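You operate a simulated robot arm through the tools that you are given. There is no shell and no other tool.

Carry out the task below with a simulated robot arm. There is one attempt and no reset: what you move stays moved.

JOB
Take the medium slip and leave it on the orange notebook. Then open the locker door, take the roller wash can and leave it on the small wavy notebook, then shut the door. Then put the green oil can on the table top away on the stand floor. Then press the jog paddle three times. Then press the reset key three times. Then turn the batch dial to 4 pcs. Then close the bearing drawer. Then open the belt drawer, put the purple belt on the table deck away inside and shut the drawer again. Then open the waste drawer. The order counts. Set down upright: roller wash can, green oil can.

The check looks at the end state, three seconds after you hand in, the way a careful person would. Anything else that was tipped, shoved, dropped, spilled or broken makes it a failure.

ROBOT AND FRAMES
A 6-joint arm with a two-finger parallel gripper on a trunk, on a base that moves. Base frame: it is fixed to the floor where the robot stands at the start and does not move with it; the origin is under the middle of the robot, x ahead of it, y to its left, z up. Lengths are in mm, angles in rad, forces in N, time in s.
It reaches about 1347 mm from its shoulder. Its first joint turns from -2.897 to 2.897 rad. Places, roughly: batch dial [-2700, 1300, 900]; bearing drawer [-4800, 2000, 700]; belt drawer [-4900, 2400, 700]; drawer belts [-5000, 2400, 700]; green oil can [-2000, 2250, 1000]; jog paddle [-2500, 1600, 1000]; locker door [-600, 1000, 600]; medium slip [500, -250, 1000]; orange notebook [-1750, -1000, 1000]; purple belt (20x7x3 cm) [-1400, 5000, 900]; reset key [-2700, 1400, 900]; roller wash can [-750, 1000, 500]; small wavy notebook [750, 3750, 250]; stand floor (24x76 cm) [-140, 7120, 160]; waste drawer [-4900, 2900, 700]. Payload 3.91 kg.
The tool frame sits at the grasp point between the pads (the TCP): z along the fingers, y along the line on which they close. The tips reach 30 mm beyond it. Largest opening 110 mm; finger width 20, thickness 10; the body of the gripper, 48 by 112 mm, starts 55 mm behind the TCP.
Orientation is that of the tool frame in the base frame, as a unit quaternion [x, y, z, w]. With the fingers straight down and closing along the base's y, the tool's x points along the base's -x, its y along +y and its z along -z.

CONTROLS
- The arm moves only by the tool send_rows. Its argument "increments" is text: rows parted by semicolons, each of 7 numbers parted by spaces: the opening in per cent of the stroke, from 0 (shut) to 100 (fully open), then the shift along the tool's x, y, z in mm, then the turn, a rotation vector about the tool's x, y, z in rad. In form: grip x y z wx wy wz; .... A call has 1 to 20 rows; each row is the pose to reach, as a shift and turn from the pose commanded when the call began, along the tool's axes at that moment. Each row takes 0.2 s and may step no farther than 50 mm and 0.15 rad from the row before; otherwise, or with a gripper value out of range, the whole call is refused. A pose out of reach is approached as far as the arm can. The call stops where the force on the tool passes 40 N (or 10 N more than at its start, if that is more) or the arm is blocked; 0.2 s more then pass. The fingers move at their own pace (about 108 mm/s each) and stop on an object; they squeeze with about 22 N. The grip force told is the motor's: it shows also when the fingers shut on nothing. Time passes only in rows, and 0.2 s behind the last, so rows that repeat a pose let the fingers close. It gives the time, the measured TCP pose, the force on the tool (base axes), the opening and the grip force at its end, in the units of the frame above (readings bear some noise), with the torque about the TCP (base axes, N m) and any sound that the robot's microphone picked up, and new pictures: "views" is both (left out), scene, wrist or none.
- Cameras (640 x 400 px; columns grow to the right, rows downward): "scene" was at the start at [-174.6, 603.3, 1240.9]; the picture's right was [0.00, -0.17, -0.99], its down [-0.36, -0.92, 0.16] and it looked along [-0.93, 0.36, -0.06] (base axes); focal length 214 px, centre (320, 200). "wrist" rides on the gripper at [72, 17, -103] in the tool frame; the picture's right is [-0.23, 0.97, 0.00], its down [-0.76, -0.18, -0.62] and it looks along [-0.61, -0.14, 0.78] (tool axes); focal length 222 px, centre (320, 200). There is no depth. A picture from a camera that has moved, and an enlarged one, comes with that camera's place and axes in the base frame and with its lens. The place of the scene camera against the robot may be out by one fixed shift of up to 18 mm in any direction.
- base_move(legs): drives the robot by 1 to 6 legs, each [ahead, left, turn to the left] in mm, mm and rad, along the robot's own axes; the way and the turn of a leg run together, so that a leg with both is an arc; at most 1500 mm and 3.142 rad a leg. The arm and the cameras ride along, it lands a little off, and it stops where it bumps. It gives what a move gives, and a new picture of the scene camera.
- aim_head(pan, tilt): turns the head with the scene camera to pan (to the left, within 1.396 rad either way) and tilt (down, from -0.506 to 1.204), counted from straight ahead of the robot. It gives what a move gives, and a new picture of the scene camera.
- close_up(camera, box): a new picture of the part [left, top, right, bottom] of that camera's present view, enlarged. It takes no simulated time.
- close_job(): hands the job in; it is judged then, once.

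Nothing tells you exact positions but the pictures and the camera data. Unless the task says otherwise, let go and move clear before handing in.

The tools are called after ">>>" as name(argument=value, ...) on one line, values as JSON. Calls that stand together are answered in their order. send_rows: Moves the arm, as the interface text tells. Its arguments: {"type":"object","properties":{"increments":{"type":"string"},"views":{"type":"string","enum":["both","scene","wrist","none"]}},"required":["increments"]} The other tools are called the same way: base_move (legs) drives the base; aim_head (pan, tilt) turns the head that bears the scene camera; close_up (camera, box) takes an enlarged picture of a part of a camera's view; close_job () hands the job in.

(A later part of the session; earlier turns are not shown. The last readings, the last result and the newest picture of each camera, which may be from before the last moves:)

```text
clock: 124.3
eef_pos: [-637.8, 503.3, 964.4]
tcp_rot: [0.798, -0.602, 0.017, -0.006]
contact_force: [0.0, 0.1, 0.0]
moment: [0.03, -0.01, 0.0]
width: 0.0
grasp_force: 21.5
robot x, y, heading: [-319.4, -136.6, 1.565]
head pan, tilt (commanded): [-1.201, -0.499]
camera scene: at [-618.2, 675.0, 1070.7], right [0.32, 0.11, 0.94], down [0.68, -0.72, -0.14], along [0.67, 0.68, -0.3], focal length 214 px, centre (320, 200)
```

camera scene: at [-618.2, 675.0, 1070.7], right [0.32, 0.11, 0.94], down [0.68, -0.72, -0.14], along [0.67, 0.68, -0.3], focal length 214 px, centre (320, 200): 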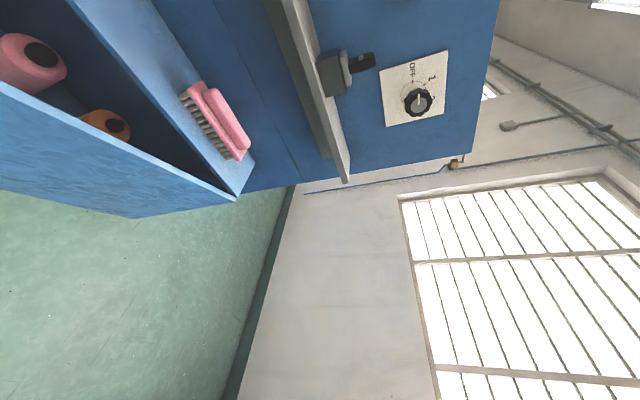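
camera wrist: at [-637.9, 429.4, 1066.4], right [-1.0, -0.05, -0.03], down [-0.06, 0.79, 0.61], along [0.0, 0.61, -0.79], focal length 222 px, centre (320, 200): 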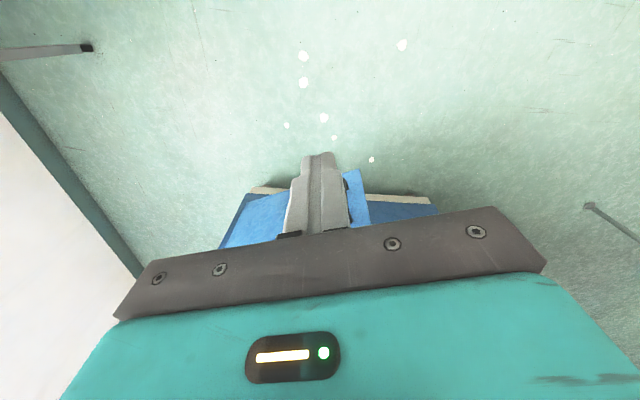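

The rail and black holder look intact; let me check the green item at the rail's left end.

>>> aim_head(pan=0.9, tilt=-0.506)

```text
clock: 126.3
eef_pos: [-637.5, 502.6, 963.6]
tcp_rot: [0.798, -0.602, 0.017, -0.006]
contact_force: [-0.2, 0.4, 0.1]
moment: [0.0, 0.0, 0.02]
width: 0.3
grasp_force: 21.9
robot x, y, heading: [-324.0, -137.7, 1.57]
head pan, tilt (commanded): [0.901, -0.499]
camera scene: at [-728.0, 643.3, 1049.8], right [0.62, 0.16, -0.76], down [-0.11, -0.95, -0.29], along [-0.77, 0.27, -0.58], focal length 214 px, centre (320, 200)
```

scene: 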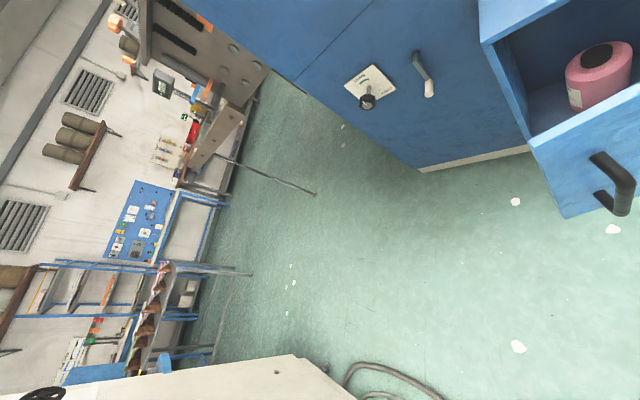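

The green item isn't in frame; I'll pitch the tool up a bit to look level at the rail.

>>> send_rows(increments="0 0 0 0 0 -0.15 0; 0 0 0 0 0 -0.3 0; 0 0 0 0 0 -0.45 0; 0 0 0 0 0 -0.6 0", views="none")

>>> aim_head(pan=-0.2, tilt=-0.4)

```text
clock: 127.3
eef_pos: [-638.3, 504.8, 966.3]
tcp_rot: [0.767, -0.574, -0.221, -0.185]
contact_force: [0.2, 0.8, -0.6]
moment: [-0.03, -0.03, -0.01]
width: 0.5
grasp_force: 21.9
robot x, y, heading: [-323.4, -138.5, 1.57]
head pan, tilt (commanded): [0.901, -0.499]
```

```text
clock: 128.7
eef_pos: [-638.3, 504.4, 965.5]
tcp_rot: [0.768, -0.573, -0.22, -0.184]
contact_force: [-0.6, -1.2, 0.2]
moment: [-0.02, 0.0, -0.01]
width: 0.0
grasp_force: 21.8
robot x, y, heading: [-319.2, -137.2, 1.563]
head pan, tilt (commanded): [-0.201, -0.4]
camera scene: at [-647.8, 600.6, 1096.2], right [0.97, 0.16, 0.2], down [0.25, -0.51, -0.82], along [-0.03, 0.84, -0.54], focal length 214 px, centre (320, 200)
```

scene: 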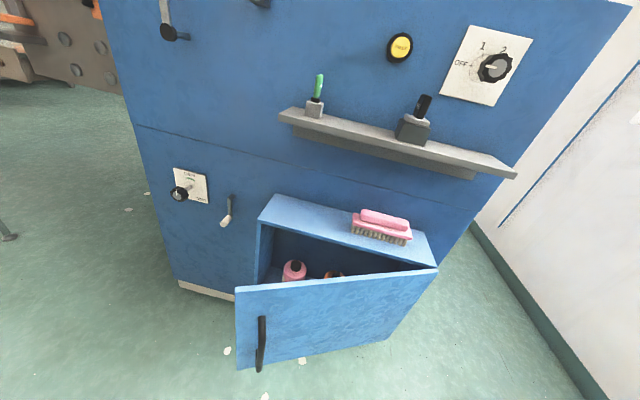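

Rail items are still upright; the head housing had hit the rail's end. I'll level the tool again and yaw it so the head sits to the side, away from the rail.

>>> send_rows(increments="0 0 0 0 0 0.15 0; 0 0 0 0 0 0.3 0; 0 0 0 0 0 0.45 0; 0 0 0 0 0 0.6 0", views="none")

>>> send_rows(increments="0 0 0 0 0 0 0.14; 0 0 0 0 0 0 0.28; 0 0 0 0 0 0 0.42; 0 0 0 0 0 0 0.56; 0 0 0 0 0 0 0.7; 0 0 0 0 0 0 0.84; 0 0 0 0 0 0 0.98; 0 0 0 0 0 0 1.12; 0 0 0 0 0 0 1.26; 0 0 0 0 0 0 1.4; 0 0 0 0 0 0 1.54; 0 0 0 0 0 0 1.68; 0 0 0 0 0 0 1.82; 0 0 0 0 0 0 1.85", views="none")

>>> aim_head(pan=0.6, tilt=0.3)

```text
clock: 129.7
eef_pos: [-640.5, 502.9, 966.8]
tcp_rot: [0.797, -0.603, 0.018, -0.006]
contact_force: [-0.3, 0.5, 0.8]
moment: [0.04, 0.05, -0.01]
width: 0.0
grasp_force: 21.6
robot x, y, heading: [-326.7, -139.1, 1.565]
head pan, tilt (commanded): [-0.201, -0.4]
```

```text
clock: 132.7
eef_pos: [-639.0, 505.5, 966.0]
tcp_rot: [0.001, 1.0, -0.005, 0.016]
contact_force: [0.3, 0.4, -0.2]
moment: [-0.01, 0.02, 0.0]
width: 0.0
grasp_force: 21.8
robot x, y, heading: [-319.8, -140.0, 1.563]
head pan, tilt (commanded): [-0.201, -0.4]
```

```text
clock: 133.8
eef_pos: [-638.9, 504.0, 965.7]
tcp_rot: [0.001, 1.0, -0.004, 0.017]
contact_force: [-0.4, -0.7, -1.0]
moment: [0.04, -0.01, -0.03]
width: 0.0
grasp_force: 21.3
robot x, y, heading: [-322.7, -135.9, 1.564]
head pan, tilt (commanded): [0.6, 0.3]
camera scene: at [-554.4, 566.6, 1024.6], right [0.02, -0.83, -0.56], down [-0.96, -0.16, 0.21], along [-0.27, 0.53, -0.8], focal length 214 px, centre (320, 200)
```

scene: 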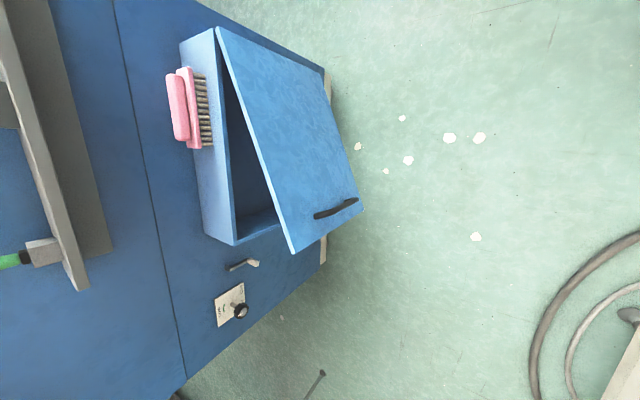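

Now the tool points down with the head toward +x. I'll move over the gap behind the door's free edge and descend.

>>> send_rows(increments="0 11 38.9 12.9 0 0 0; 0 22 77.8 25.8 0 0 0; 0 33 116.7 38.7 0 0 0; 0 44 155.6 51.6 0 0 0; 0 55 194.5 64.4 0 0 0; 0 66 233.4 77.3 0 0 0; 0 77 272.3 90.2 0 0 0; 0 88 311.2 103.1 0 0 0; 0 99 350 116 0 0 0; 0 99 350 116 0 0 0", views="both")

```text
clock: 136.0
eef_pos: [-732.4, 852.4, 843.3]
tcp_rot: [0.001, 1.0, -0.005, 0.017]
contact_force: [-0.4, -0.6, 0.0]
moment: [-0.03, -0.03, -0.01]
width: 0.0
grasp_force: 22.4
robot x, y, heading: [-318.6, -137.5, 1.568]
head pan, tilt (commanded): [0.6, 0.3]
camera scene: at [-648.4, 914.7, 901.2], right [0.02, -0.83, -0.56], down [-0.96, -0.16, 0.21], along [-0.27, 0.53, -0.8], focal length 214 px, centre (320, 200)
camera wrist: at [-809.1, 869.7, 943.5], right [0.23, 0.97, 0.0], down [0.74, -0.17, 0.65], along [0.63, -0.15, -0.76], focal length 222 px, centre (320, 200)
```

scene: 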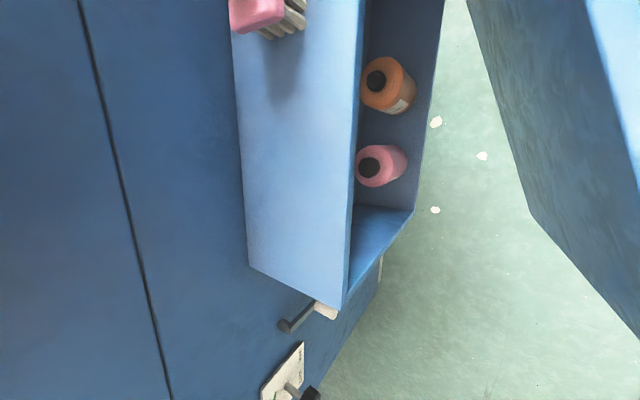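
wrist: 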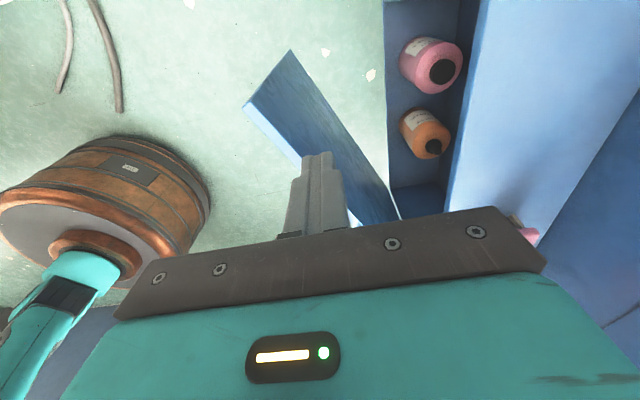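

The fingertips are over the gap between door and box. I'll lower them behind the door edge.

>>> send_rows(increments="0 0 0 30 0 0 0; 0 0 0 60 0 0 0; 0 0 0 90 0 0 0; 0 0 0 108 0 0 0; 0 0 0 108 0 0 0", views="wrist")

```text
clock: 137.2
eef_pos: [-730.3, 852.6, 736.5]
tcp_rot: [0.0, 1.0, -0.006, 0.017]
contact_force: [0.1, -0.1, -0.3]
moment: [-0.02, 0.0, 0.02]
width: 0.1
grasp_force: 22.0
robot x, y, heading: [-322.8, -134.6, 1.567]
head pan, tilt (commanded): [0.6, 0.3]
camera wrist: at [-806.2, 869.6, 836.5], right [0.23, 0.97, 0.0], down [0.74, -0.17, 0.65], along [0.63, -0.15, -0.76], focal length 222 px, centre (320, 200)
```

wrist: 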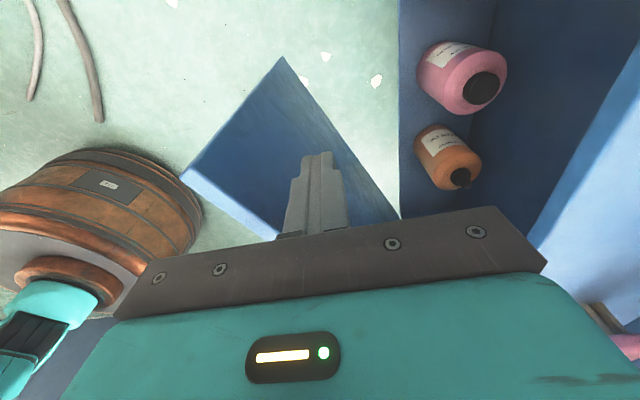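

The fingers are behind the door. I'll swing the head sideways so it clears the door top, then push the door open along its arc.

>>> aim_head(pan=1.35, tilt=0.0)

>>> send_rows(increments="0 -6 -17 -5 0 0 0; 0 -12.6 -34.2 -8 0 0 0; 0 -21 -53 -8 0 0 0; 0 -30.6 -70.9 -8 0 0 0; 0 -41 -88.6 -8 0 0 0; 0 -52.2 -105.6 -8 0 0 0; 0 -64.4 -122 -8 0 0 0; 0 -77.4 -137.8 -8 0 0 0; 0 -91.2 -152.8 -8 0 0 0; 0 -105.8 -167.2 -8 0 0 0; 0 -121.1 -180.7 -8 0 0 0; 0 -137.1 -193.5 -8 0 0 0; 0 -153.7 -205.3 -8 0 0 0; 0 -171 -216.3 -8 0 0 0", views="scene")

```text
clock: 138.3
eef_pos: [-730.7, 851.2, 736.1]
tcp_rot: [0.001, 1.0, -0.005, 0.017]
contact_force: [-0.1, -0.1, -0.7]
moment: [0.0, -0.02, -0.03]
width: 0.0
grasp_force: 22.2
robot x, y, heading: [-321.1, -137.6, 1.564]
head pan, tilt (commanded): [1.349, 0.0]
camera scene: at [-619.7, 950.1, 852.3], right [0.03, -0.23, -0.97], down [-1.0, 0.0, -0.03], along [0.01, 0.97, -0.23], focal length 214 px, centre (320, 200)
```

scene: 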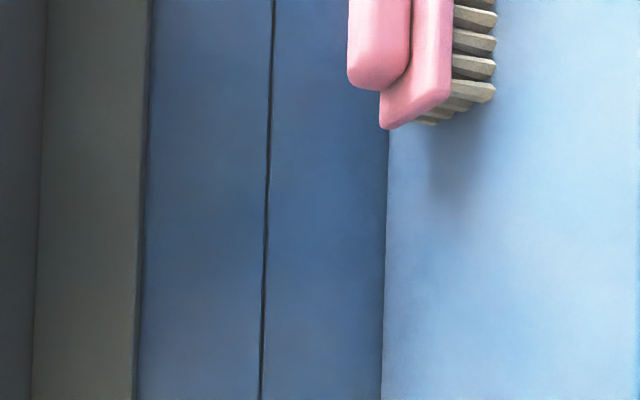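

```text
clock: 141.3
eef_pos: [-559.5, 638.0, 752.0]
tcp_rot: [0.001, 1.0, -0.005, 0.017]
contact_force: [0.5, 0.0, -0.7]
moment: [-0.03, 0.01, -0.01]
width: 0.2
grasp_force: 21.9
robot x, y, heading: [-326.1, -137.6, 1.564]
head pan, tilt (commanded): [1.349, 0.0]
camera scene: at [-448.5, 734.6, 867.8], right [0.03, -0.23, -0.97], down [-1.0, 0.0, -0.03], along [0.01, 0.97, -0.23], focal length 214 px, centre (320, 200)
```

scene: 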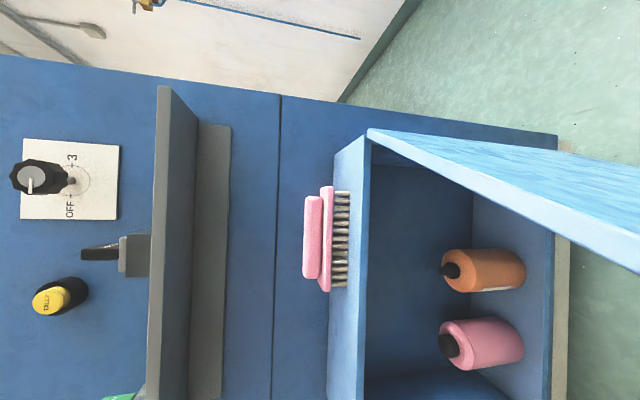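

The door is past 60° and the two bottles are visible. I'll push on to about 100°.

>>> send_rows(increments="0 -18.9 -10.5 1 0 0 0; 0 -37.1 -19.6 2 0 0 0; 0 -55.8 -27.7 3 0 0 0; 0 -74.9 -34.8 4 0 0 0; 0 -94.3 -40.9 5 0 0 0; 0 -114 -46 5 0 0 0; 0 -134 -50.1 6 0 0 0; 0 -154.1 -53.1 6 0 0 0; 0 -174.4 -55 7 0 0 0; 0 -194.7 -55.9 7 0 0 0; 0 -215.1 -55.8 8 0 0 0; 0 -235.4 -54.5 8 0 0 0; 0 -255.6 -52.2 8 0 0 0", views="scene")

```text
clock: 144.1
eef_pos: [-301.2, 582.0, 753.9]
tcp_rot: [0.0, 1.0, -0.006, 0.018]
contact_force: [-0.3, -0.2, 0.4]
moment: [-0.02, -0.02, 0.03]
width: 0.0
grasp_force: 22.3
robot x, y, heading: [-323.3, -136.4, 1.563]
head pan, tilt (commanded): [1.349, 0.0]
camera scene: at [-191.6, 680.6, 868.8], right [0.03, -0.23, -0.97], down [-1.0, 0.0, -0.03], along [0.01, 0.97, -0.23], focal length 214 px, centre (320, 200)
```

scene: 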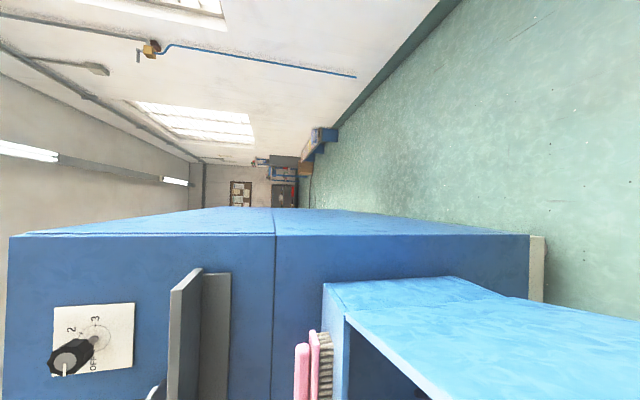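

The door is open about 100°. I'll back the fingers off the door, rise clear, and level the tool.

>>> send_rows(increments="0 25 0 0 0 0 0; 0 50 0 0 -0.012 0.036 0; 0 70 0 -40 -0.012 0.036 0; 0 90 0 -85 -0.012 0.036 0; 0 110 0 -130 -0.012 0.036 0; 0 140 0 -170 -0.012 0.036 0; 0 175 0 -200 -0.012 0.036 0; 0 215 0 -220 -0.012 0.036 0; 0 255 0 -230 -0.012 0.036 0; 0 295 0 -230 -0.012 0.036 0; 0 335 0 -230 -0.012 0.036 0", views="none")

>>> send_rows(increments="0 0 0 0 0 0 -0.143; 0 0 0 0 0 0 -0.286; 0 0 0 0 0 0 -0.429; 0 0 0 0 0 0 -0.572; 0 0 0 0 0 0 -0.715; 0 0 0 0 0 0 -0.858; 0 0 0 0 0 0 -1.001; 0 0 0 0 0 0 -1.144; 0 0 0 0 0 0 -1.287; 0 0 0 0 0 0 -1.43; 0 0 0 0 0 0 -1.571", views="none")

>>> base_move(legs=[[190, 0, 0]])

>>> aim_head(pan=0, tilt=-0.3)

```text
clock: 146.5
eef_pos: [-644.4, 588.5, 971.2]
tcp_rot: [0.001, 1.0, 0.002, -0.001]
contact_force: [1.4, -0.4, 0.9]
moment: [0.07, 0.03, 0.0]
width: 0.0
grasp_force: 22.2
robot x, y, heading: [-321.7, -135.2, 1.562]
head pan, tilt (commanded): [1.349, 0.0]
```

```text
clock: 148.9
eef_pos: [-646.1, 586.3, 971.5]
tcp_rot: [0.708, -0.707, -0.001, 0.0]
contact_force: [-0.3, 0.2, -0.3]
moment: [-0.01, -0.02, 0.0]
width: 0.0
grasp_force: 22.2
robot x, y, heading: [-324.7, -134.9, 1.565]
head pan, tilt (commanded): [1.349, 0.0]
```

```text
clock: 150.5
eef_pos: [-640.3, 779.8, 971.2]
tcp_rot: [-0.705, 0.709, 0.002, 0.0]
contact_force: [0.2, 0.1, 0.4]
moment: [0.01, -0.01, -0.04]
width: 0.0
grasp_force: 21.7
robot x, y, heading: [-320.7, 55.9, 1.567]
head pan, tilt (commanded): [1.349, 0.0]
camera scene: at [-723.0, 898.4, 1084.6], right [0.22, 0.0, -0.98], down [-0.01, -1.0, 0.0], along [-0.98, 0.01, -0.22], focal length 214 px, centre (320, 200)
```

scene: 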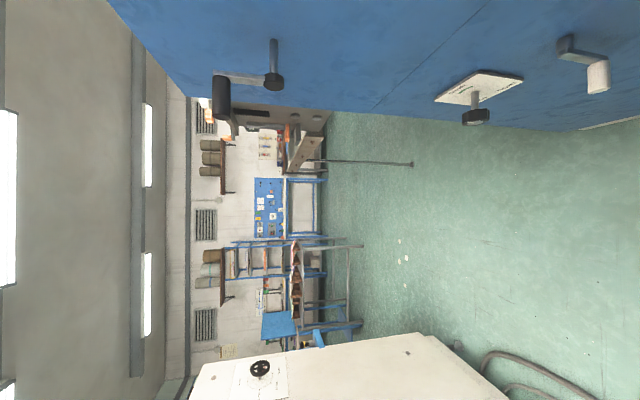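

```text
clock: 152.0
eef_pos: [-640.1, 778.3, 971.8]
tcp_rot: [-0.704, 0.71, 0.0, 0.001]
contact_force: [0.0, 0.3, -0.8]
moment: [0.0, 0.01, 0.02]
width: 0.0
grasp_force: 22.0
robot x, y, heading: [-323.7, 53.6, 1.56]
head pan, tilt (commanded): [0.0, -0.3]
camera scene: at [-635.1, 923.5, 1025.8], right [1.0, -0.01, 0.0], down [-0.01, -0.95, -0.3], along [0.0, 0.3, -0.95], focal length 214 px, centre (320, 200)
```

scene: 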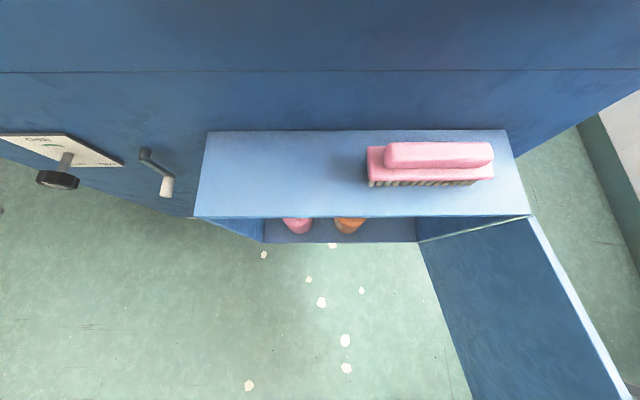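

The door stands wide open. I'll pitch the gripper level while lowering it in front of the locker to see the bottles' labels.

>>> send_rows(increments="60 0 0 32 0 -0.143 0; 60 0 0 64 0 -0.286 0; 60 0 0 96 0 -0.429 0; 60 0 0 128 0 -0.572 0; 60 0 0 160 0 -0.715 0; 60 0 0 192 0 -0.858 0; 60 0 0 224 0 -1.001 0; 60 0 0 256 0 -1.144 0; 60 0 0 288 0 -1.287 0; 60 0 0 320 0 -1.43 0; 60 0 0 352 0 -1.571 0; 60 0 0 352 0 -1.571 0", views="scene")

>>> aim_head(pan=0, tilt=0.4)

>>> close_up(camera="scene", box=[160, 100, 480, 300])

```text
clock: 154.6
eef_pos: [-639.9, 777.8, 619.8]
tcp_rot: [-0.498, 0.501, 0.499, 0.502]
contact_force: [0.5, -0.3, 0.6]
moment: [-0.02, 0.02, -0.01]
width: 66.1
grasp_force: 0.0
robot x, y, heading: [-321.1, 55.4, 1.559]
head pan, tilt (commanded): [0.0, -0.3]
camera scene: at [-635.8, 735.7, 757.4], right [1.0, -0.01, 0.0], down [0.0, 0.3, -0.95], along [0.01, 0.95, 0.3], focal length 214 px, centre (320, 200)
```

scene: 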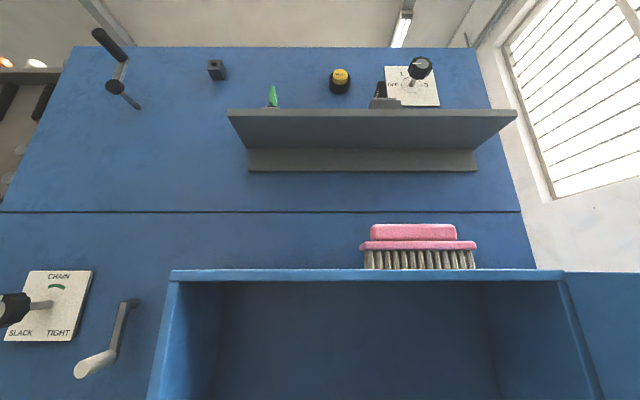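

```text
clock: 155.6
eef_pos: [-640.5, 778.1, 619.4]
tcp_rot: [-0.498, 0.501, 0.5, 0.502]
contact_force: [-0.2, -0.3, -0.6]
moment: [0.01, -0.01, 0.01]
width: 66.0
grasp_force: 0.0
robot x, y, heading: [-316.4, 58.0, 1.559]
head pan, tilt (commanded): [0.0, 0.4]
camera scene: at [-635.9, 750.3, 695.3], right [1.0, -0.01, 0.0], down [0.0, -0.39, -0.92], along [0.01, 0.92, -0.39], focal length 214 px, centre (320, 200)
```

scene: 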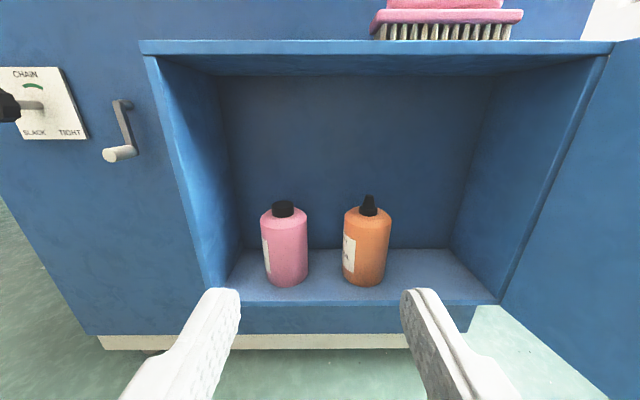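

```text
2.00 times, centred on (320, 200) of scene
camera zoom: at [-635.9, 750.3, 695.3], right [1.0, -0.01, 0.0], down [0.0, -0.39, -0.92], along [0.01, 0.92, -0.39], focal length 429 px, centre (320, 200)
```

zoom: 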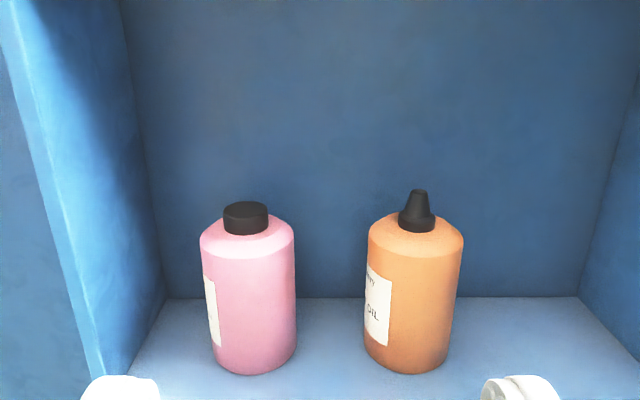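

Orange is labelled "… OIL"; the pink bottle's label is turned left. I'll shift left to read it before grasping.

>>> send_rows(increments="60 20 40 0 0 0 0; 60 40 80 0 0 0 0; 60 60 120 0 0 0 0; 60 80 160 0 0 0 0", views="none")

>>> close_up(camera="scene", box=[300, 60, 460, 160])

>>> close_up(camera="scene", box=[160, 0, 640, 300])

```text
clock: 156.6
eef_pos: [-798.1, 782.3, 538.2]
tcp_rot: [-0.496, 0.502, 0.499, 0.503]
contact_force: [0.1, -0.2, 0.1]
moment: [0.0, -0.01, 0.01]
width: 66.1
grasp_force: 0.0
robot x, y, heading: [-320.0, 58.5, 1.558]
head pan, tilt (commanded): [0.0, 0.4]
```

```text
4.00 times, centred on (380, 110) of scene
camera zoom: at [-793.5, 753.6, 613.7], right [1.0, -0.01, 0.0], down [0.0, -0.39, -0.92], along [0.01, 0.92, -0.39], focal length 858 px, centre (80, 560)
```

zoom: 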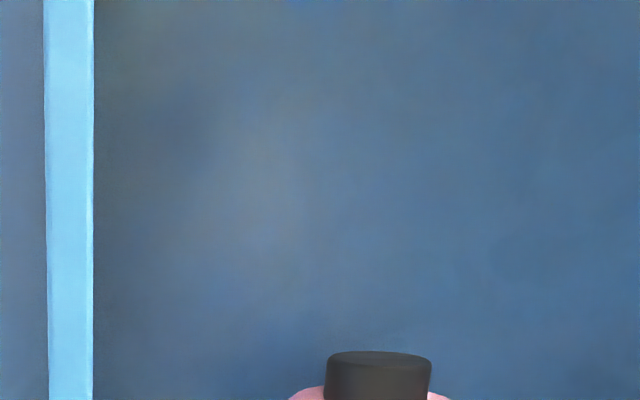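

```text
1.33 times, centred on (400, 150) of scene
camera zoom: at [-793.5, 753.6, 613.7], right [1.0, -0.01, 0.0], down [0.0, -0.39, -0.92], along [0.01, 0.92, -0.39], focal length 286 px, centre (213, 267)
```

zoom: 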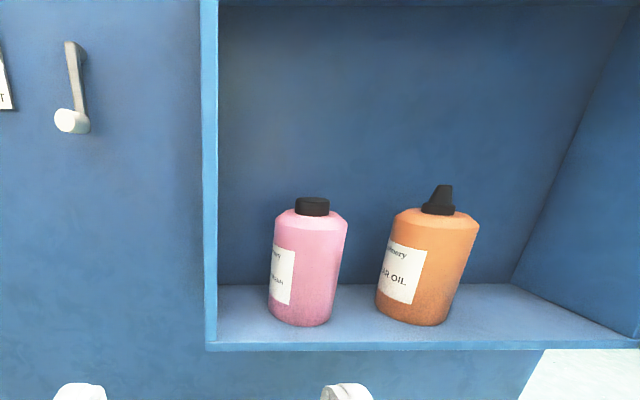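

>>> close_up(camera="scene", box=[340, 140, 480, 228])

```text
4.55 times, centred on (410, 184) of scene
camera zoom: at [-793.5, 753.6, 613.7], right [1.0, -0.01, 0.0], down [0.0, -0.39, -0.92], along [0.01, 0.92, -0.39], focal length 975 px, centre (-89, 273)
```

zoom: 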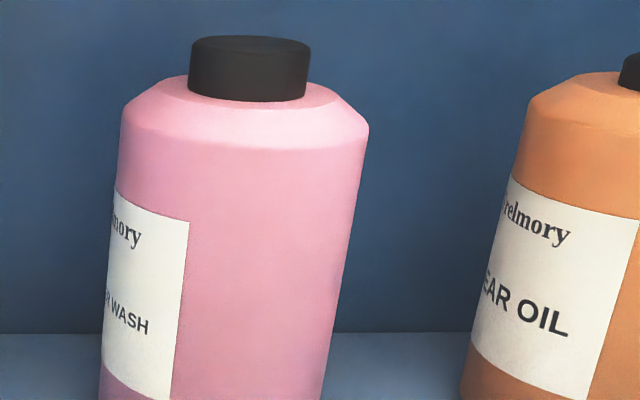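

The pink bottle is "ROLLER WASH", at about (−695, 1034), 75 mm wide, z 430–557. I'll tilt the head up out of the way and approach it level with the fingers wide open.

>>> aim_head(pan=0, tilt=-0.4)

>>> send_rows(increments="100 13 -26 25 0 0 0; 100 26 -52 50 0 0 0; 100 40 -78 75 0 0 0; 100 53 -102 98 0 0 0; 100 53 -102 130 0 0 0; 100 53 -102 160 0 0 0; 100 53 -102 190 0 0 0", views="wrist")

```text
clock: 157.8
eef_pos: [-797.9, 781.6, 537.7]
tcp_rot: [-0.498, 0.501, 0.5, 0.502]
contact_force: [0.3, -0.7, 0.2]
moment: [-0.01, 0.01, 0.01]
width: 66.0
grasp_force: 0.0
robot x, y, heading: [-319.8, 55.3, 1.561]
head pan, tilt (commanded): [0.0, -0.4]
camera scene: at [-793.7, 733.5, 683.6], right [1.0, -0.01, 0.0], down [0.0, 0.39, -0.92], along [0.01, 0.92, 0.39], focal length 214 px, centre (320, 200)
```

scene: 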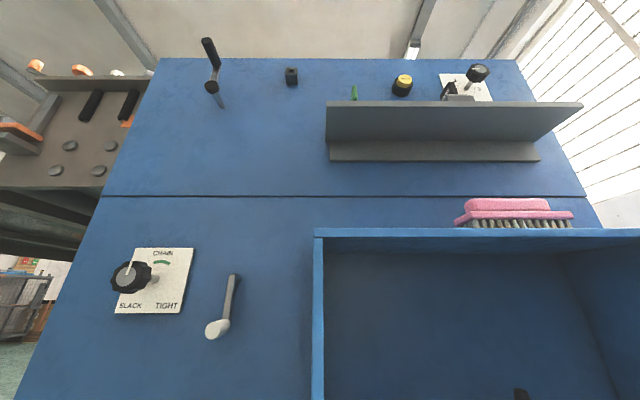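

```text
clock: 159.4
eef_pos: [-696.7, 972.6, 484.9]
tcp_rot: [-0.497, 0.501, 0.5, 0.502]
contact_force: [-1.0, -0.5, -0.3]
moment: [-0.01, 0.0, -0.02]
width: 110.1
grasp_force: 0.1
robot x, y, heading: [-321.2, 54.7, 1.563]
head pan, tilt (commanded): [0.0, -0.4]
camera wrist: at [-715.0, 869.7, 412.5], right [-0.97, 0.01, 0.23], down [0.17, -0.63, 0.76], along [0.15, 0.78, 0.61], focal length 222 px, centre (320, 200)
```

wrist: 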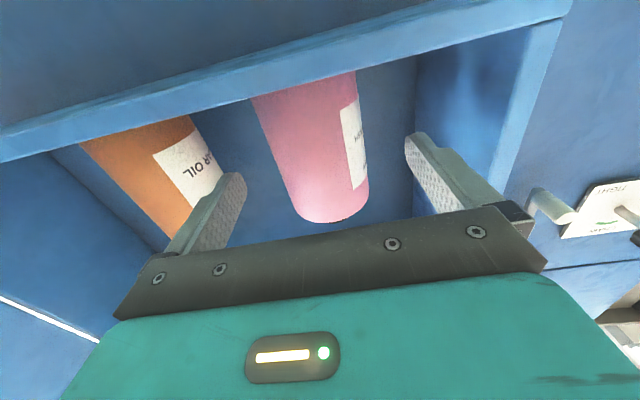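

The pink bottle sits centred between the fingers, with clearance from the orange one. I'll advance 60 mm and close.

>>> send_rows(increments="100 0 0 20 0 0 0; 100 0 0 40 0 0 0; 100 0 0 60 0 0 0; 100 0 0 60 0 0 0; 60 0 0 60 0 0 0; 30 0 0 60 0 0 0; 0 0 0 60 0 0 0; 0 0 0 60 0 0 0; 0 0 0 60 0 0 0", views="wrist")

```text
clock: 161.4
eef_pos: [-696.9, 1032.6, 486.8]
tcp_rot: [-0.497, 0.501, 0.499, 0.502]
contact_force: [0.8, 1.5, 0.8]
moment: [0.05, -0.01, -0.04]
width: 71.3
grasp_force: 21.8
robot x, y, heading: [-320.5, 56.0, 1.558]
head pan, tilt (commanded): [0.0, -0.4]
camera wrist: at [-714.7, 929.1, 414.2], right [-0.97, 0.01, 0.23], down [0.17, -0.63, 0.76], along [0.15, 0.78, 0.61], focal length 222 px, centre (320, 200)
```

wrist: 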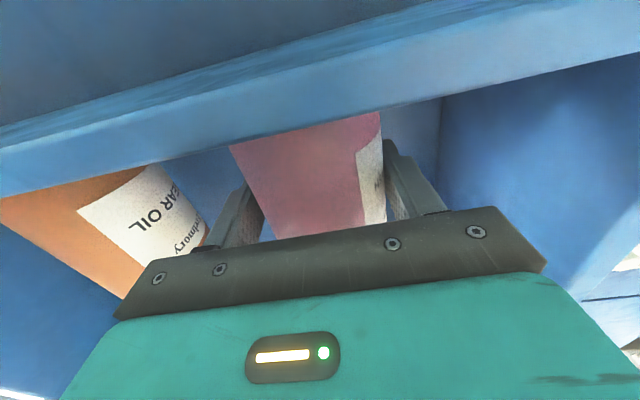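

Roller wash can is gripped (71 mm). I'll lift it 15 mm and withdraw from the locker.

>>> send_rows(increments="0 -8 0 0 0 0 0; 0 -16 0 0 0 0 0; 0 -18 0 -25 0 0 0; 0 -18 0 -55 0 0 0; 0 -18 0 -90 0 0 0; 0 -18 0 -125 0 0 0; 0 -18 0 -160 0 0 0; 0 -18 0 -195 0 0 0; 0 -40 0 -200 0 0 0; 0 -80 0 -200 0 0 0; 0 -120 0 -200 0 0 0", views="both")

```text
clock: 163.8
eef_pos: [-697.9, 829.5, 606.9]
tcp_rot: [-0.498, 0.502, 0.498, 0.502]
contact_force: [-0.6, -0.4, -4.5]
moment: [0.02, 0.0, 0.01]
width: 71.4
grasp_force: 22.2
robot x, y, heading: [-318.6, 57.3, 1.557]
head pan, tilt (commanded): [0.0, -0.4]
camera scene: at [-693.7, 782.1, 752.5], right [1.0, -0.01, 0.0], down [0.0, 0.39, -0.92], along [0.01, 0.92, 0.39], focal length 214 px, centre (320, 200)
camera wrist: at [-715.3, 726.1, 533.9], right [-0.97, 0.01, 0.23], down [0.17, -0.63, 0.76], along [0.15, 0.78, 0.61], focal length 222 px, centre (320, 200)
```

scene: 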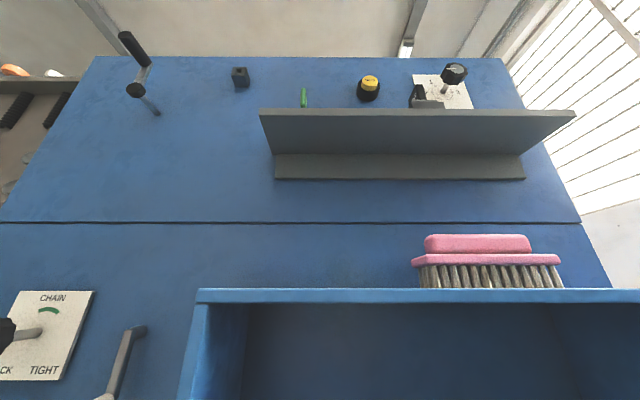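
wrist: 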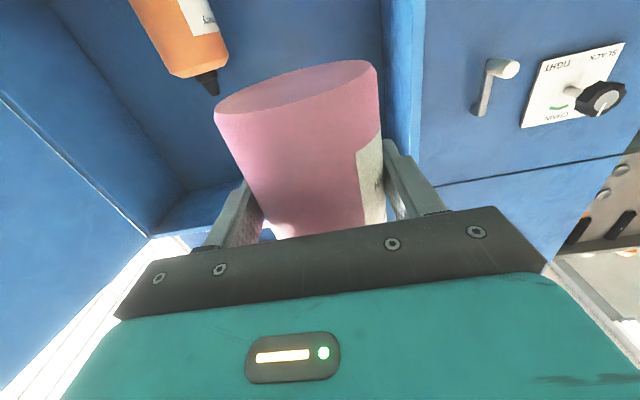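

The can hangs upright in the grip. I'll back away and reposition for the trip through the gap between the rack and the open door toward (750, 3750).

>>> base_move(legs=[[-510, 0, 0], [0, -285, 0], [0, 0, -0.45]])

>>> aim_head(pan=0.4, tilt=0.1)

```text
clock: 169.6
eef_pos: [-54.2, 412.5, 607.8]
tcp_rot: [-0.375, 0.598, 0.377, 0.6]
contact_force: [0.8, -1.3, -3.0]
moment: [-0.01, 0.01, -0.01]
width: 71.4
grasp_force: 21.9
robot x, y, heading: [-44.7, -448.4, 1.115]
head pan, tilt (commanded): [0.0, -0.4]
camera scene: at [-75.3, 369.9, 752.9], right [0.9, -0.44, 0.0], down [0.17, 0.35, -0.92], along [0.4, 0.83, 0.39], focal length 214 px, centre (320, 200)
```

scene: 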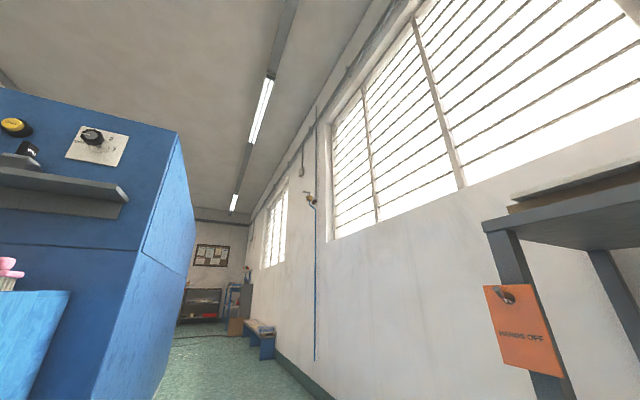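

```text
clock: 170.5
eef_pos: [-54.4, 412.0, 606.6]
tcp_rot: [-0.375, 0.599, 0.376, 0.6]
contact_force: [0.2, 0.8, -3.5]
moment: [-0.03, 0.0, -0.01]
width: 71.3
grasp_force: 22.2
robot x, y, heading: [-46.8, -451.0, 1.116]
head pan, tilt (commanded): [0.4, 0.099]
camera scene: at [-102.4, 396.0, 710.9], right [1.0, -0.05, 0.0], down [0.0, -0.1, -1.0], along [0.05, 0.99, -0.1], focal length 214 px, centre (320, 200)
```

scene: 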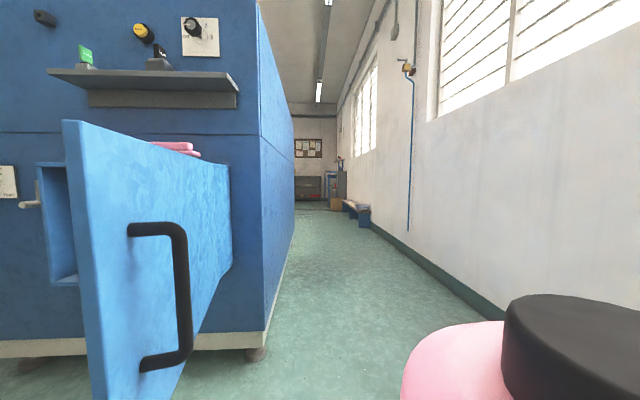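

The corridor beyond the machine is clear, with a low blue bench on the right further on. I'll drive straight along +y between the rack and door.

>>> base_move(legs=[[907, 443, 0]])

```text
clock: 175.7
eef_pos: [-47.5, 1411.6, 607.0]
tcp_rot: [-0.372, 0.6, 0.373, 0.602]
contact_force: [0.6, -0.8, -2.9]
moment: [0.0, 0.0, 0.01]
width: 71.3
grasp_force: 21.8
robot x, y, heading: [-48.0, 551.6, 1.108]
head pan, tilt (commanded): [0.4, 0.099]
camera scene: at [-95.2, 1395.5, 710.8], right [1.0, -0.06, 0.0], down [-0.01, -0.1, -1.0], along [0.06, 0.99, -0.1], focal length 214 px, centre (320, 200)
```

scene: 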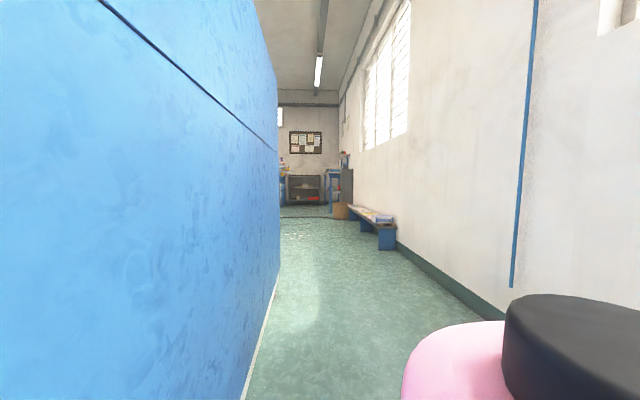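

I'm past the rack corner. I'll continue in gentle legs up the corridor toward the low bench.

>>> base_move(legs=[[149, 32, 0], [250, -54, 0], [782, 224, 0]])

```text
clock: 182.4
eef_pos: [316.9, 2558.2, 607.5]
tcp_rot: [-0.37, 0.602, 0.371, 0.603]
contact_force: [0.0, -0.3, -4.1]
moment: [0.0, 0.04, 0.01]
width: 71.2
grasp_force: 21.8
robot x, y, heading: [310.5, 1697.4, 1.097]
head pan, tilt (commanded): [0.4, 0.099]
camera scene: at [269.4, 2543.6, 710.8], right [1.0, -0.07, 0.0], down [-0.01, -0.1, -1.0], along [0.07, 0.99, -0.1], focal length 214 px, centre (320, 200)
```

scene: 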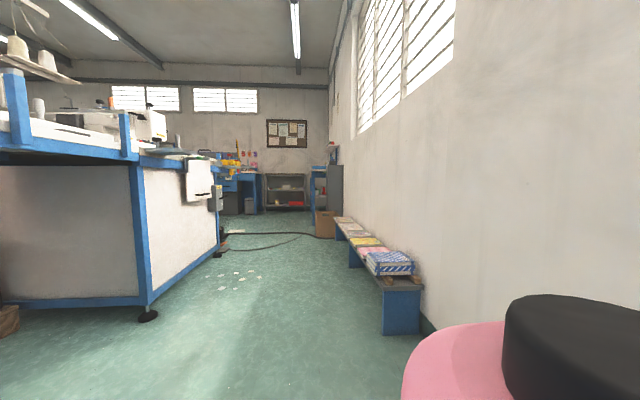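

The low bench holds a row of patterned notebooks. Let me zoom to find the small wavy one.

>>> close_up(camera="scene", box=[320, 200, 448, 280])

```text
5.00 times, centred on (384, 240) of scene
camera zoom: at [269.4, 2543.6, 710.8], right [1.0, -0.07, 0.0], down [-0.01, -0.1, -1.0], along [0.07, 0.99, -0.1], focal length 1072 px, centre (0, 0)
```

zoom: 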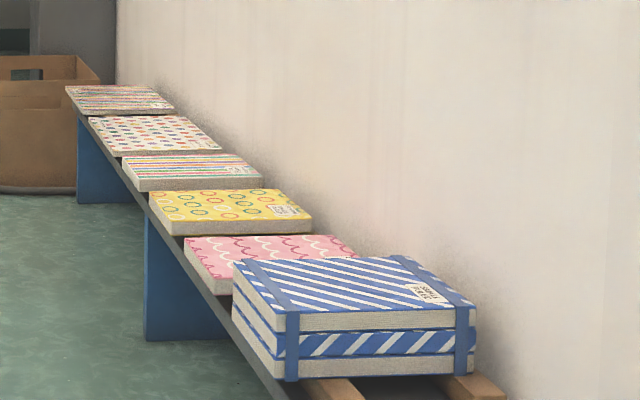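

The pink wavy notebook is the second on the bench, around (690–740, 3750). I'll drive to about (−130, 3371) and face +x so the gripper points at it.

>>> base_move(legs=[[645, 577, 0], [645, 577, 0]])

>>> base_move(legs=[[0, 0, -1.097]])

>>> aim_head(pan=0, tilt=0.3)

```text
clock: 191.2
eef_pos: [-173.0, 4214.4, 607.4]
tcp_rot: [-0.374, 0.6, 0.374, 0.6]
contact_force: [-0.3, -0.7, -4.2]
moment: [-0.01, 0.02, -0.01]
width: 71.2
grasp_force: 22.1
robot x, y, heading: [-175.3, 3355.3, 1.106]
head pan, tilt (commanded): [0.4, 0.099]
camera scene: at [-221.1, 4198.4, 710.7], right [1.0, -0.06, 0.0], down [-0.01, -0.1, -1.0], along [0.06, 0.99, -0.1], focal length 214 px, centre (320, 200)
```

scene: 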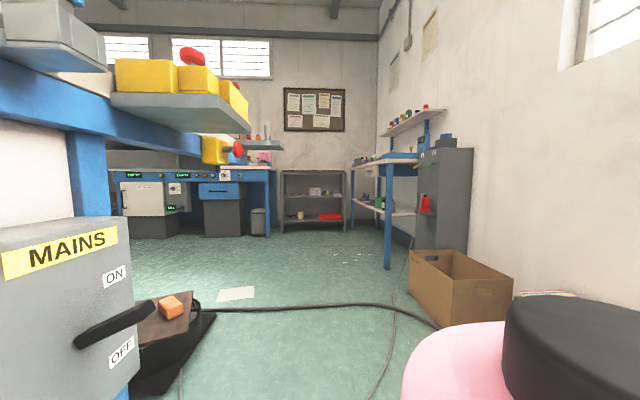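

```text
clock: 194.3
eef_pos: [588.7, 3758.5, 607.3]
tcp_rot: [-0.011, 0.707, 0.011, 0.707]
contact_force: [0.2, 0.3, -3.6]
moment: [-0.01, 0.02, 0.03]
width: 71.2
grasp_force: 21.7
robot x, y, heading: [-171.3, 3354.8, 0.023]
head pan, tilt (commanded): [0.4, 0.099]
camera scene: at [546.7, 3801.6, 710.7], right [0.42, -0.91, 0.0], down [-0.09, -0.04, -1.0], along [0.9, 0.42, -0.1], focal length 214 px, centre (320, 200)
```

scene: 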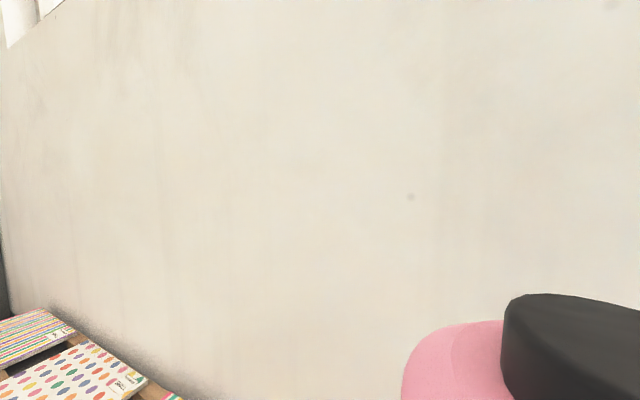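

```text
clock: 195.2
eef_pos: [588.7, 3758.6, 607.1]
tcp_rot: [-0.012, 0.706, 0.013, 0.708]
contact_force: [-0.5, -0.4, -2.7]
moment: [-0.01, 0.01, -0.02]
width: 71.6
grasp_force: 21.6
robot x, y, heading: [-169.8, 3354.9, 0.03]
head pan, tilt (commanded): [0.0, 0.3]
camera scene: at [556.5, 3766.1, 692.0], right [0.03, -1.0, 0.0], down [-0.29, -0.01, -0.96], along [0.96, 0.03, -0.29], focal length 214 px, centre (320, 200)
```

scene: 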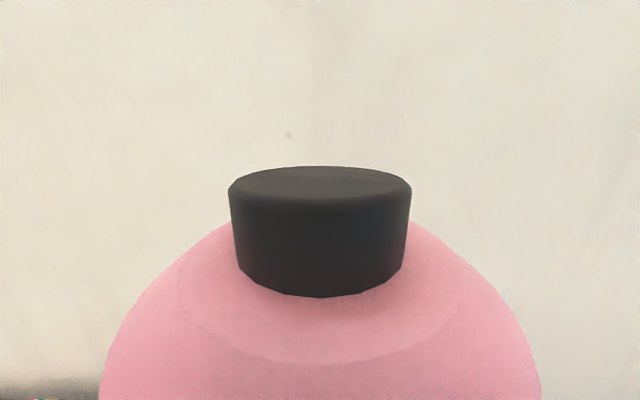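

The bottle blocks the straight view, so I'll look past it on both sides, down at the bench.

>>> aim_head(pan=0.8, tilt=0.8)

>>> aim_head(pan=-0.9, tilt=0.7)

```text
clock: 196.3
eef_pos: [589.0, 3758.9, 606.9]
tcp_rot: [-0.011, 0.706, 0.011, 0.708]
contact_force: [0.7, -1.5, -3.5]
moment: [0.0, 0.03, 0.0]
width: 71.4
grasp_force: 22.0
robot x, y, heading: [-170.7, 3351.0, 0.026]
head pan, tilt (commanded): [0.799, 0.799]
camera scene: at [517.7, 3822.7, 647.6], right [0.74, -0.68, 0.0], down [-0.48, -0.53, -0.7], along [0.47, 0.52, -0.71], focal length 214 px, centre (320, 200)
```

scene: 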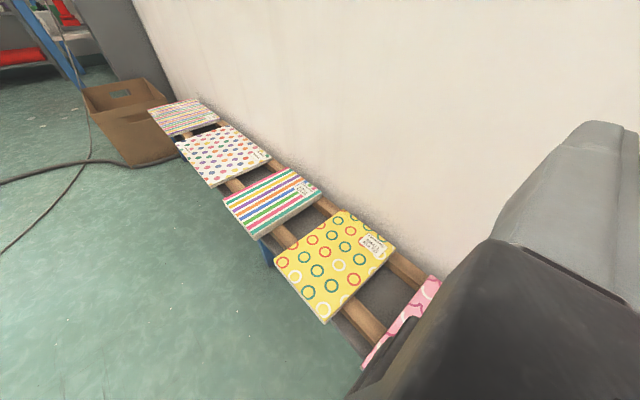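

```text
clock: 198.0
eef_pos: [589.4, 3758.5, 607.3]
tcp_rot: [-0.011, 0.707, 0.012, 0.707]
contact_force: [-0.3, -0.6, -3.4]
moment: [0.0, 0.04, 0.01]
width: 71.7
grasp_force: 21.8
robot x, y, heading: [-168.6, 3355.7, 0.026]
head pan, tilt (commanded): [-0.901, 0.7]
camera scene: at [518.1, 3698.3, 655.7], right [-0.76, -0.65, 0.0], down [-0.41, 0.49, -0.77], along [0.5, -0.58, -0.64], focal length 214 px, centre (320, 200)
```

scene: 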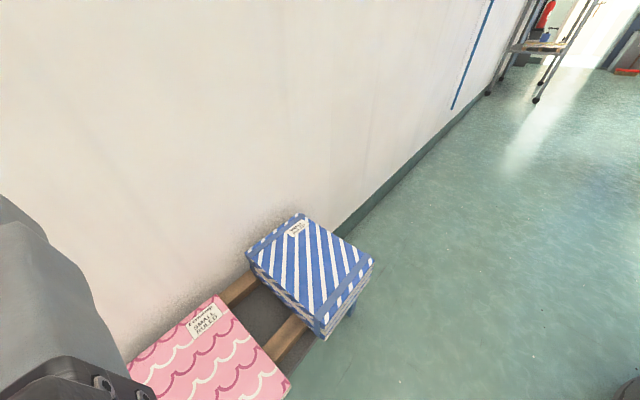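

The pink wavy notebook reads "SMALL RULED", roughly x 588–775, y 3672–3807, top z≈270. I'll bring the can above (655, 3740) and lower it near the surface.

>>> send_rows(increments="0 0 -10 33 0 0 0; 0 0 -20 65 0 0 0; 0 40 -20 65 0 0 0; 0 80 -20 65 0 0 0; 0 120 -20 65 0 0 0; 0 160 -20 65 0 0 0; 0 195 -20 65 0 0 0; 0 225 -20 65 0 0 0; 0 225 -20 65 0 0 0", views="both")

```text
clock: 200.0
eef_pos: [661.4, 3746.2, 385.2]
tcp_rot: [-0.015, 0.707, 0.002, 0.707]
contact_force: [-0.8, -0.5, -3.6]
moment: [0.02, 0.03, -0.05]
width: 71.5
grasp_force: 21.5
out of reach, approached as far as the arm can: row 7, 8, 9
robot x, y, heading: [-171.9, 3355.8, 0.024]
head pan, tilt (commanded): [-0.901, 0.7]
camera scene: at [589.2, 3688.6, 435.4], right [-0.77, -0.64, 0.01], down [-0.41, 0.48, -0.77], along [0.49, -0.6, -0.63], focal length 214 px, centre (320, 200)
camera wrist: at [556.7, 3759.5, 312.3], right [-0.02, 0.98, 0.21], down [-0.62, -0.18, 0.76], along [0.78, -0.11, 0.61], focal length 222 px, centre (320, 200)
```

scene: 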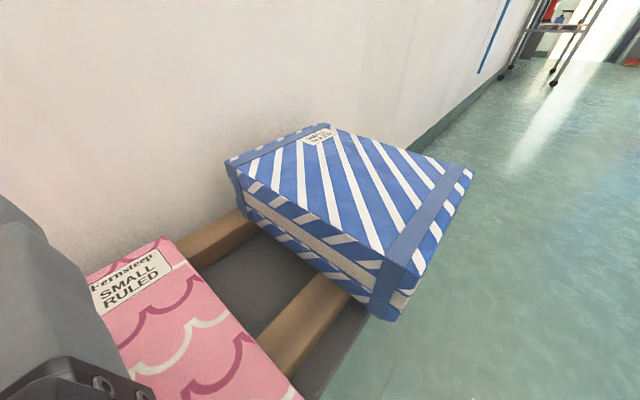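
wrist: 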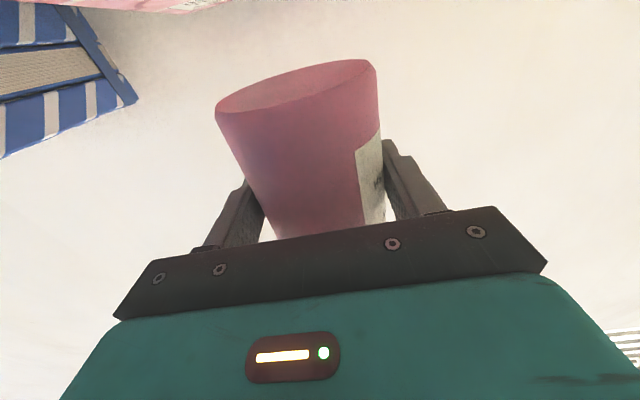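

The arm runs out of wrist range this low and this close; I'll raise a little and move the base back so the arm can stretch out flatter.

>>> send_rows(increments="0 -40 0 0 0 0 0; 0 -80 0 0 0 0 0; 0 -110 0 0 0 0 0", views="none")

>>> base_move(legs=[[-200, -100, 0]])

```text
clock: 200.8
eef_pos: [660.1, 3746.5, 494.9]
tcp_rot: [-0.011, 0.707, 0.011, 0.707]
contact_force: [-0.5, -1.2, -3.9]
moment: [-0.01, 0.02, 0.03]
width: 71.4
grasp_force: 21.9
robot x, y, heading: [-172.8, 3353.4, 0.025]
head pan, tilt (commanded): [-0.901, 0.7]
```

```text
clock: 202.3
eef_pos: [514.3, 3682.1, 495.4]
tcp_rot: [-0.014, 0.706, 0.015, 0.708]
contact_force: [0.6, 0.4, -2.9]
moment: [-0.03, -0.01, -0.01]
width: 71.3
grasp_force: 22.2
robot x, y, heading: [-311.4, 3282.2, 0.036]
head pan, tilt (commanded): [-0.901, 0.7]
stopped in leg 1: the robot was blocked; the commanded pose is now the measured one
camera scene: at [444.7, 3622.5, 544.6], right [-0.76, -0.65, 0.0], down [-0.42, 0.49, -0.77], along [0.5, -0.58, -0.64], focal length 214 px, centre (320, 200)
```

scene: 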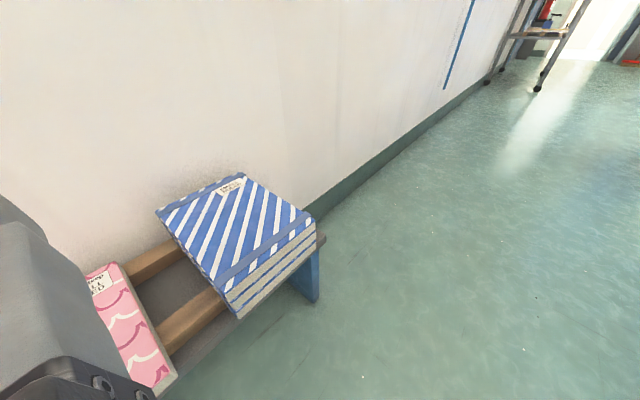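

The base bumped something while backing. I'll look back-left to see what it was.

>>> aim_head(pan=1.39, tilt=0.2)

>>> aim_head(pan=-1.39, tilt=0.2)

```text
clock: 204.5
eef_pos: [515.7, 3682.7, 496.4]
tcp_rot: [-0.014, 0.706, 0.015, 0.708]
contact_force: [0.3, 0.0, -3.3]
moment: [0.01, 0.01, -0.02]
width: 71.7
grasp_force: 21.7
robot x, y, heading: [-312.4, 3276.7, 0.038]
head pan, tilt (commanded): [1.389, 0.201]
camera scene: at [402.2, 3778.9, 590.4], right [0.99, -0.14, 0.0], down [-0.02, -0.2, -0.98], along [0.14, 0.97, -0.2], focal length 214 px, centre (320, 200)
```

scene: 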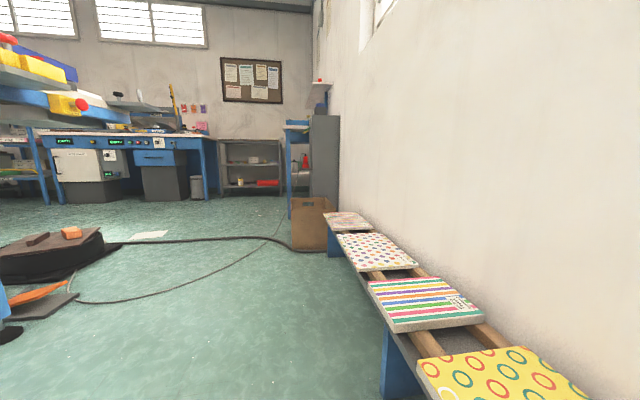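

```text
clock: 206.9
eef_pos: [514.8, 3683.1, 497.2]
tcp_rot: [-0.014, 0.705, 0.016, 0.709]
contact_force: [-0.3, -0.5, -3.8]
moment: [0.02, 0.01, 0.0]
width: 71.3
grasp_force: 22.1
robot x, y, heading: [-313.2, 3280.3, 0.037]
head pan, tilt (commanded): [-1.389, 0.201]
camera scene: at [409.7, 3595.7, 590.0], right [-0.98, -0.22, 0.0], down [-0.04, 0.2, -0.98], along [0.22, -0.96, -0.2], focal length 214 px, centre (320, 200)
```

scene: 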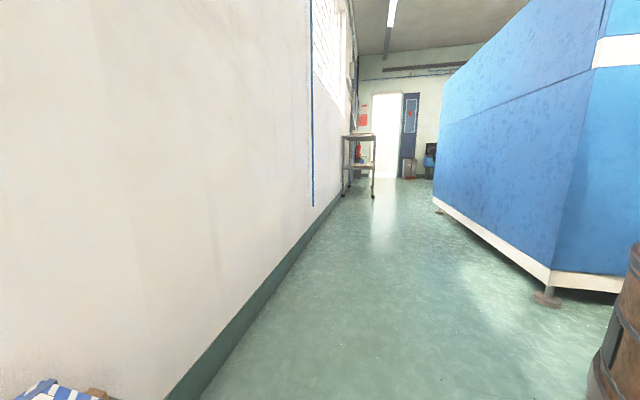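

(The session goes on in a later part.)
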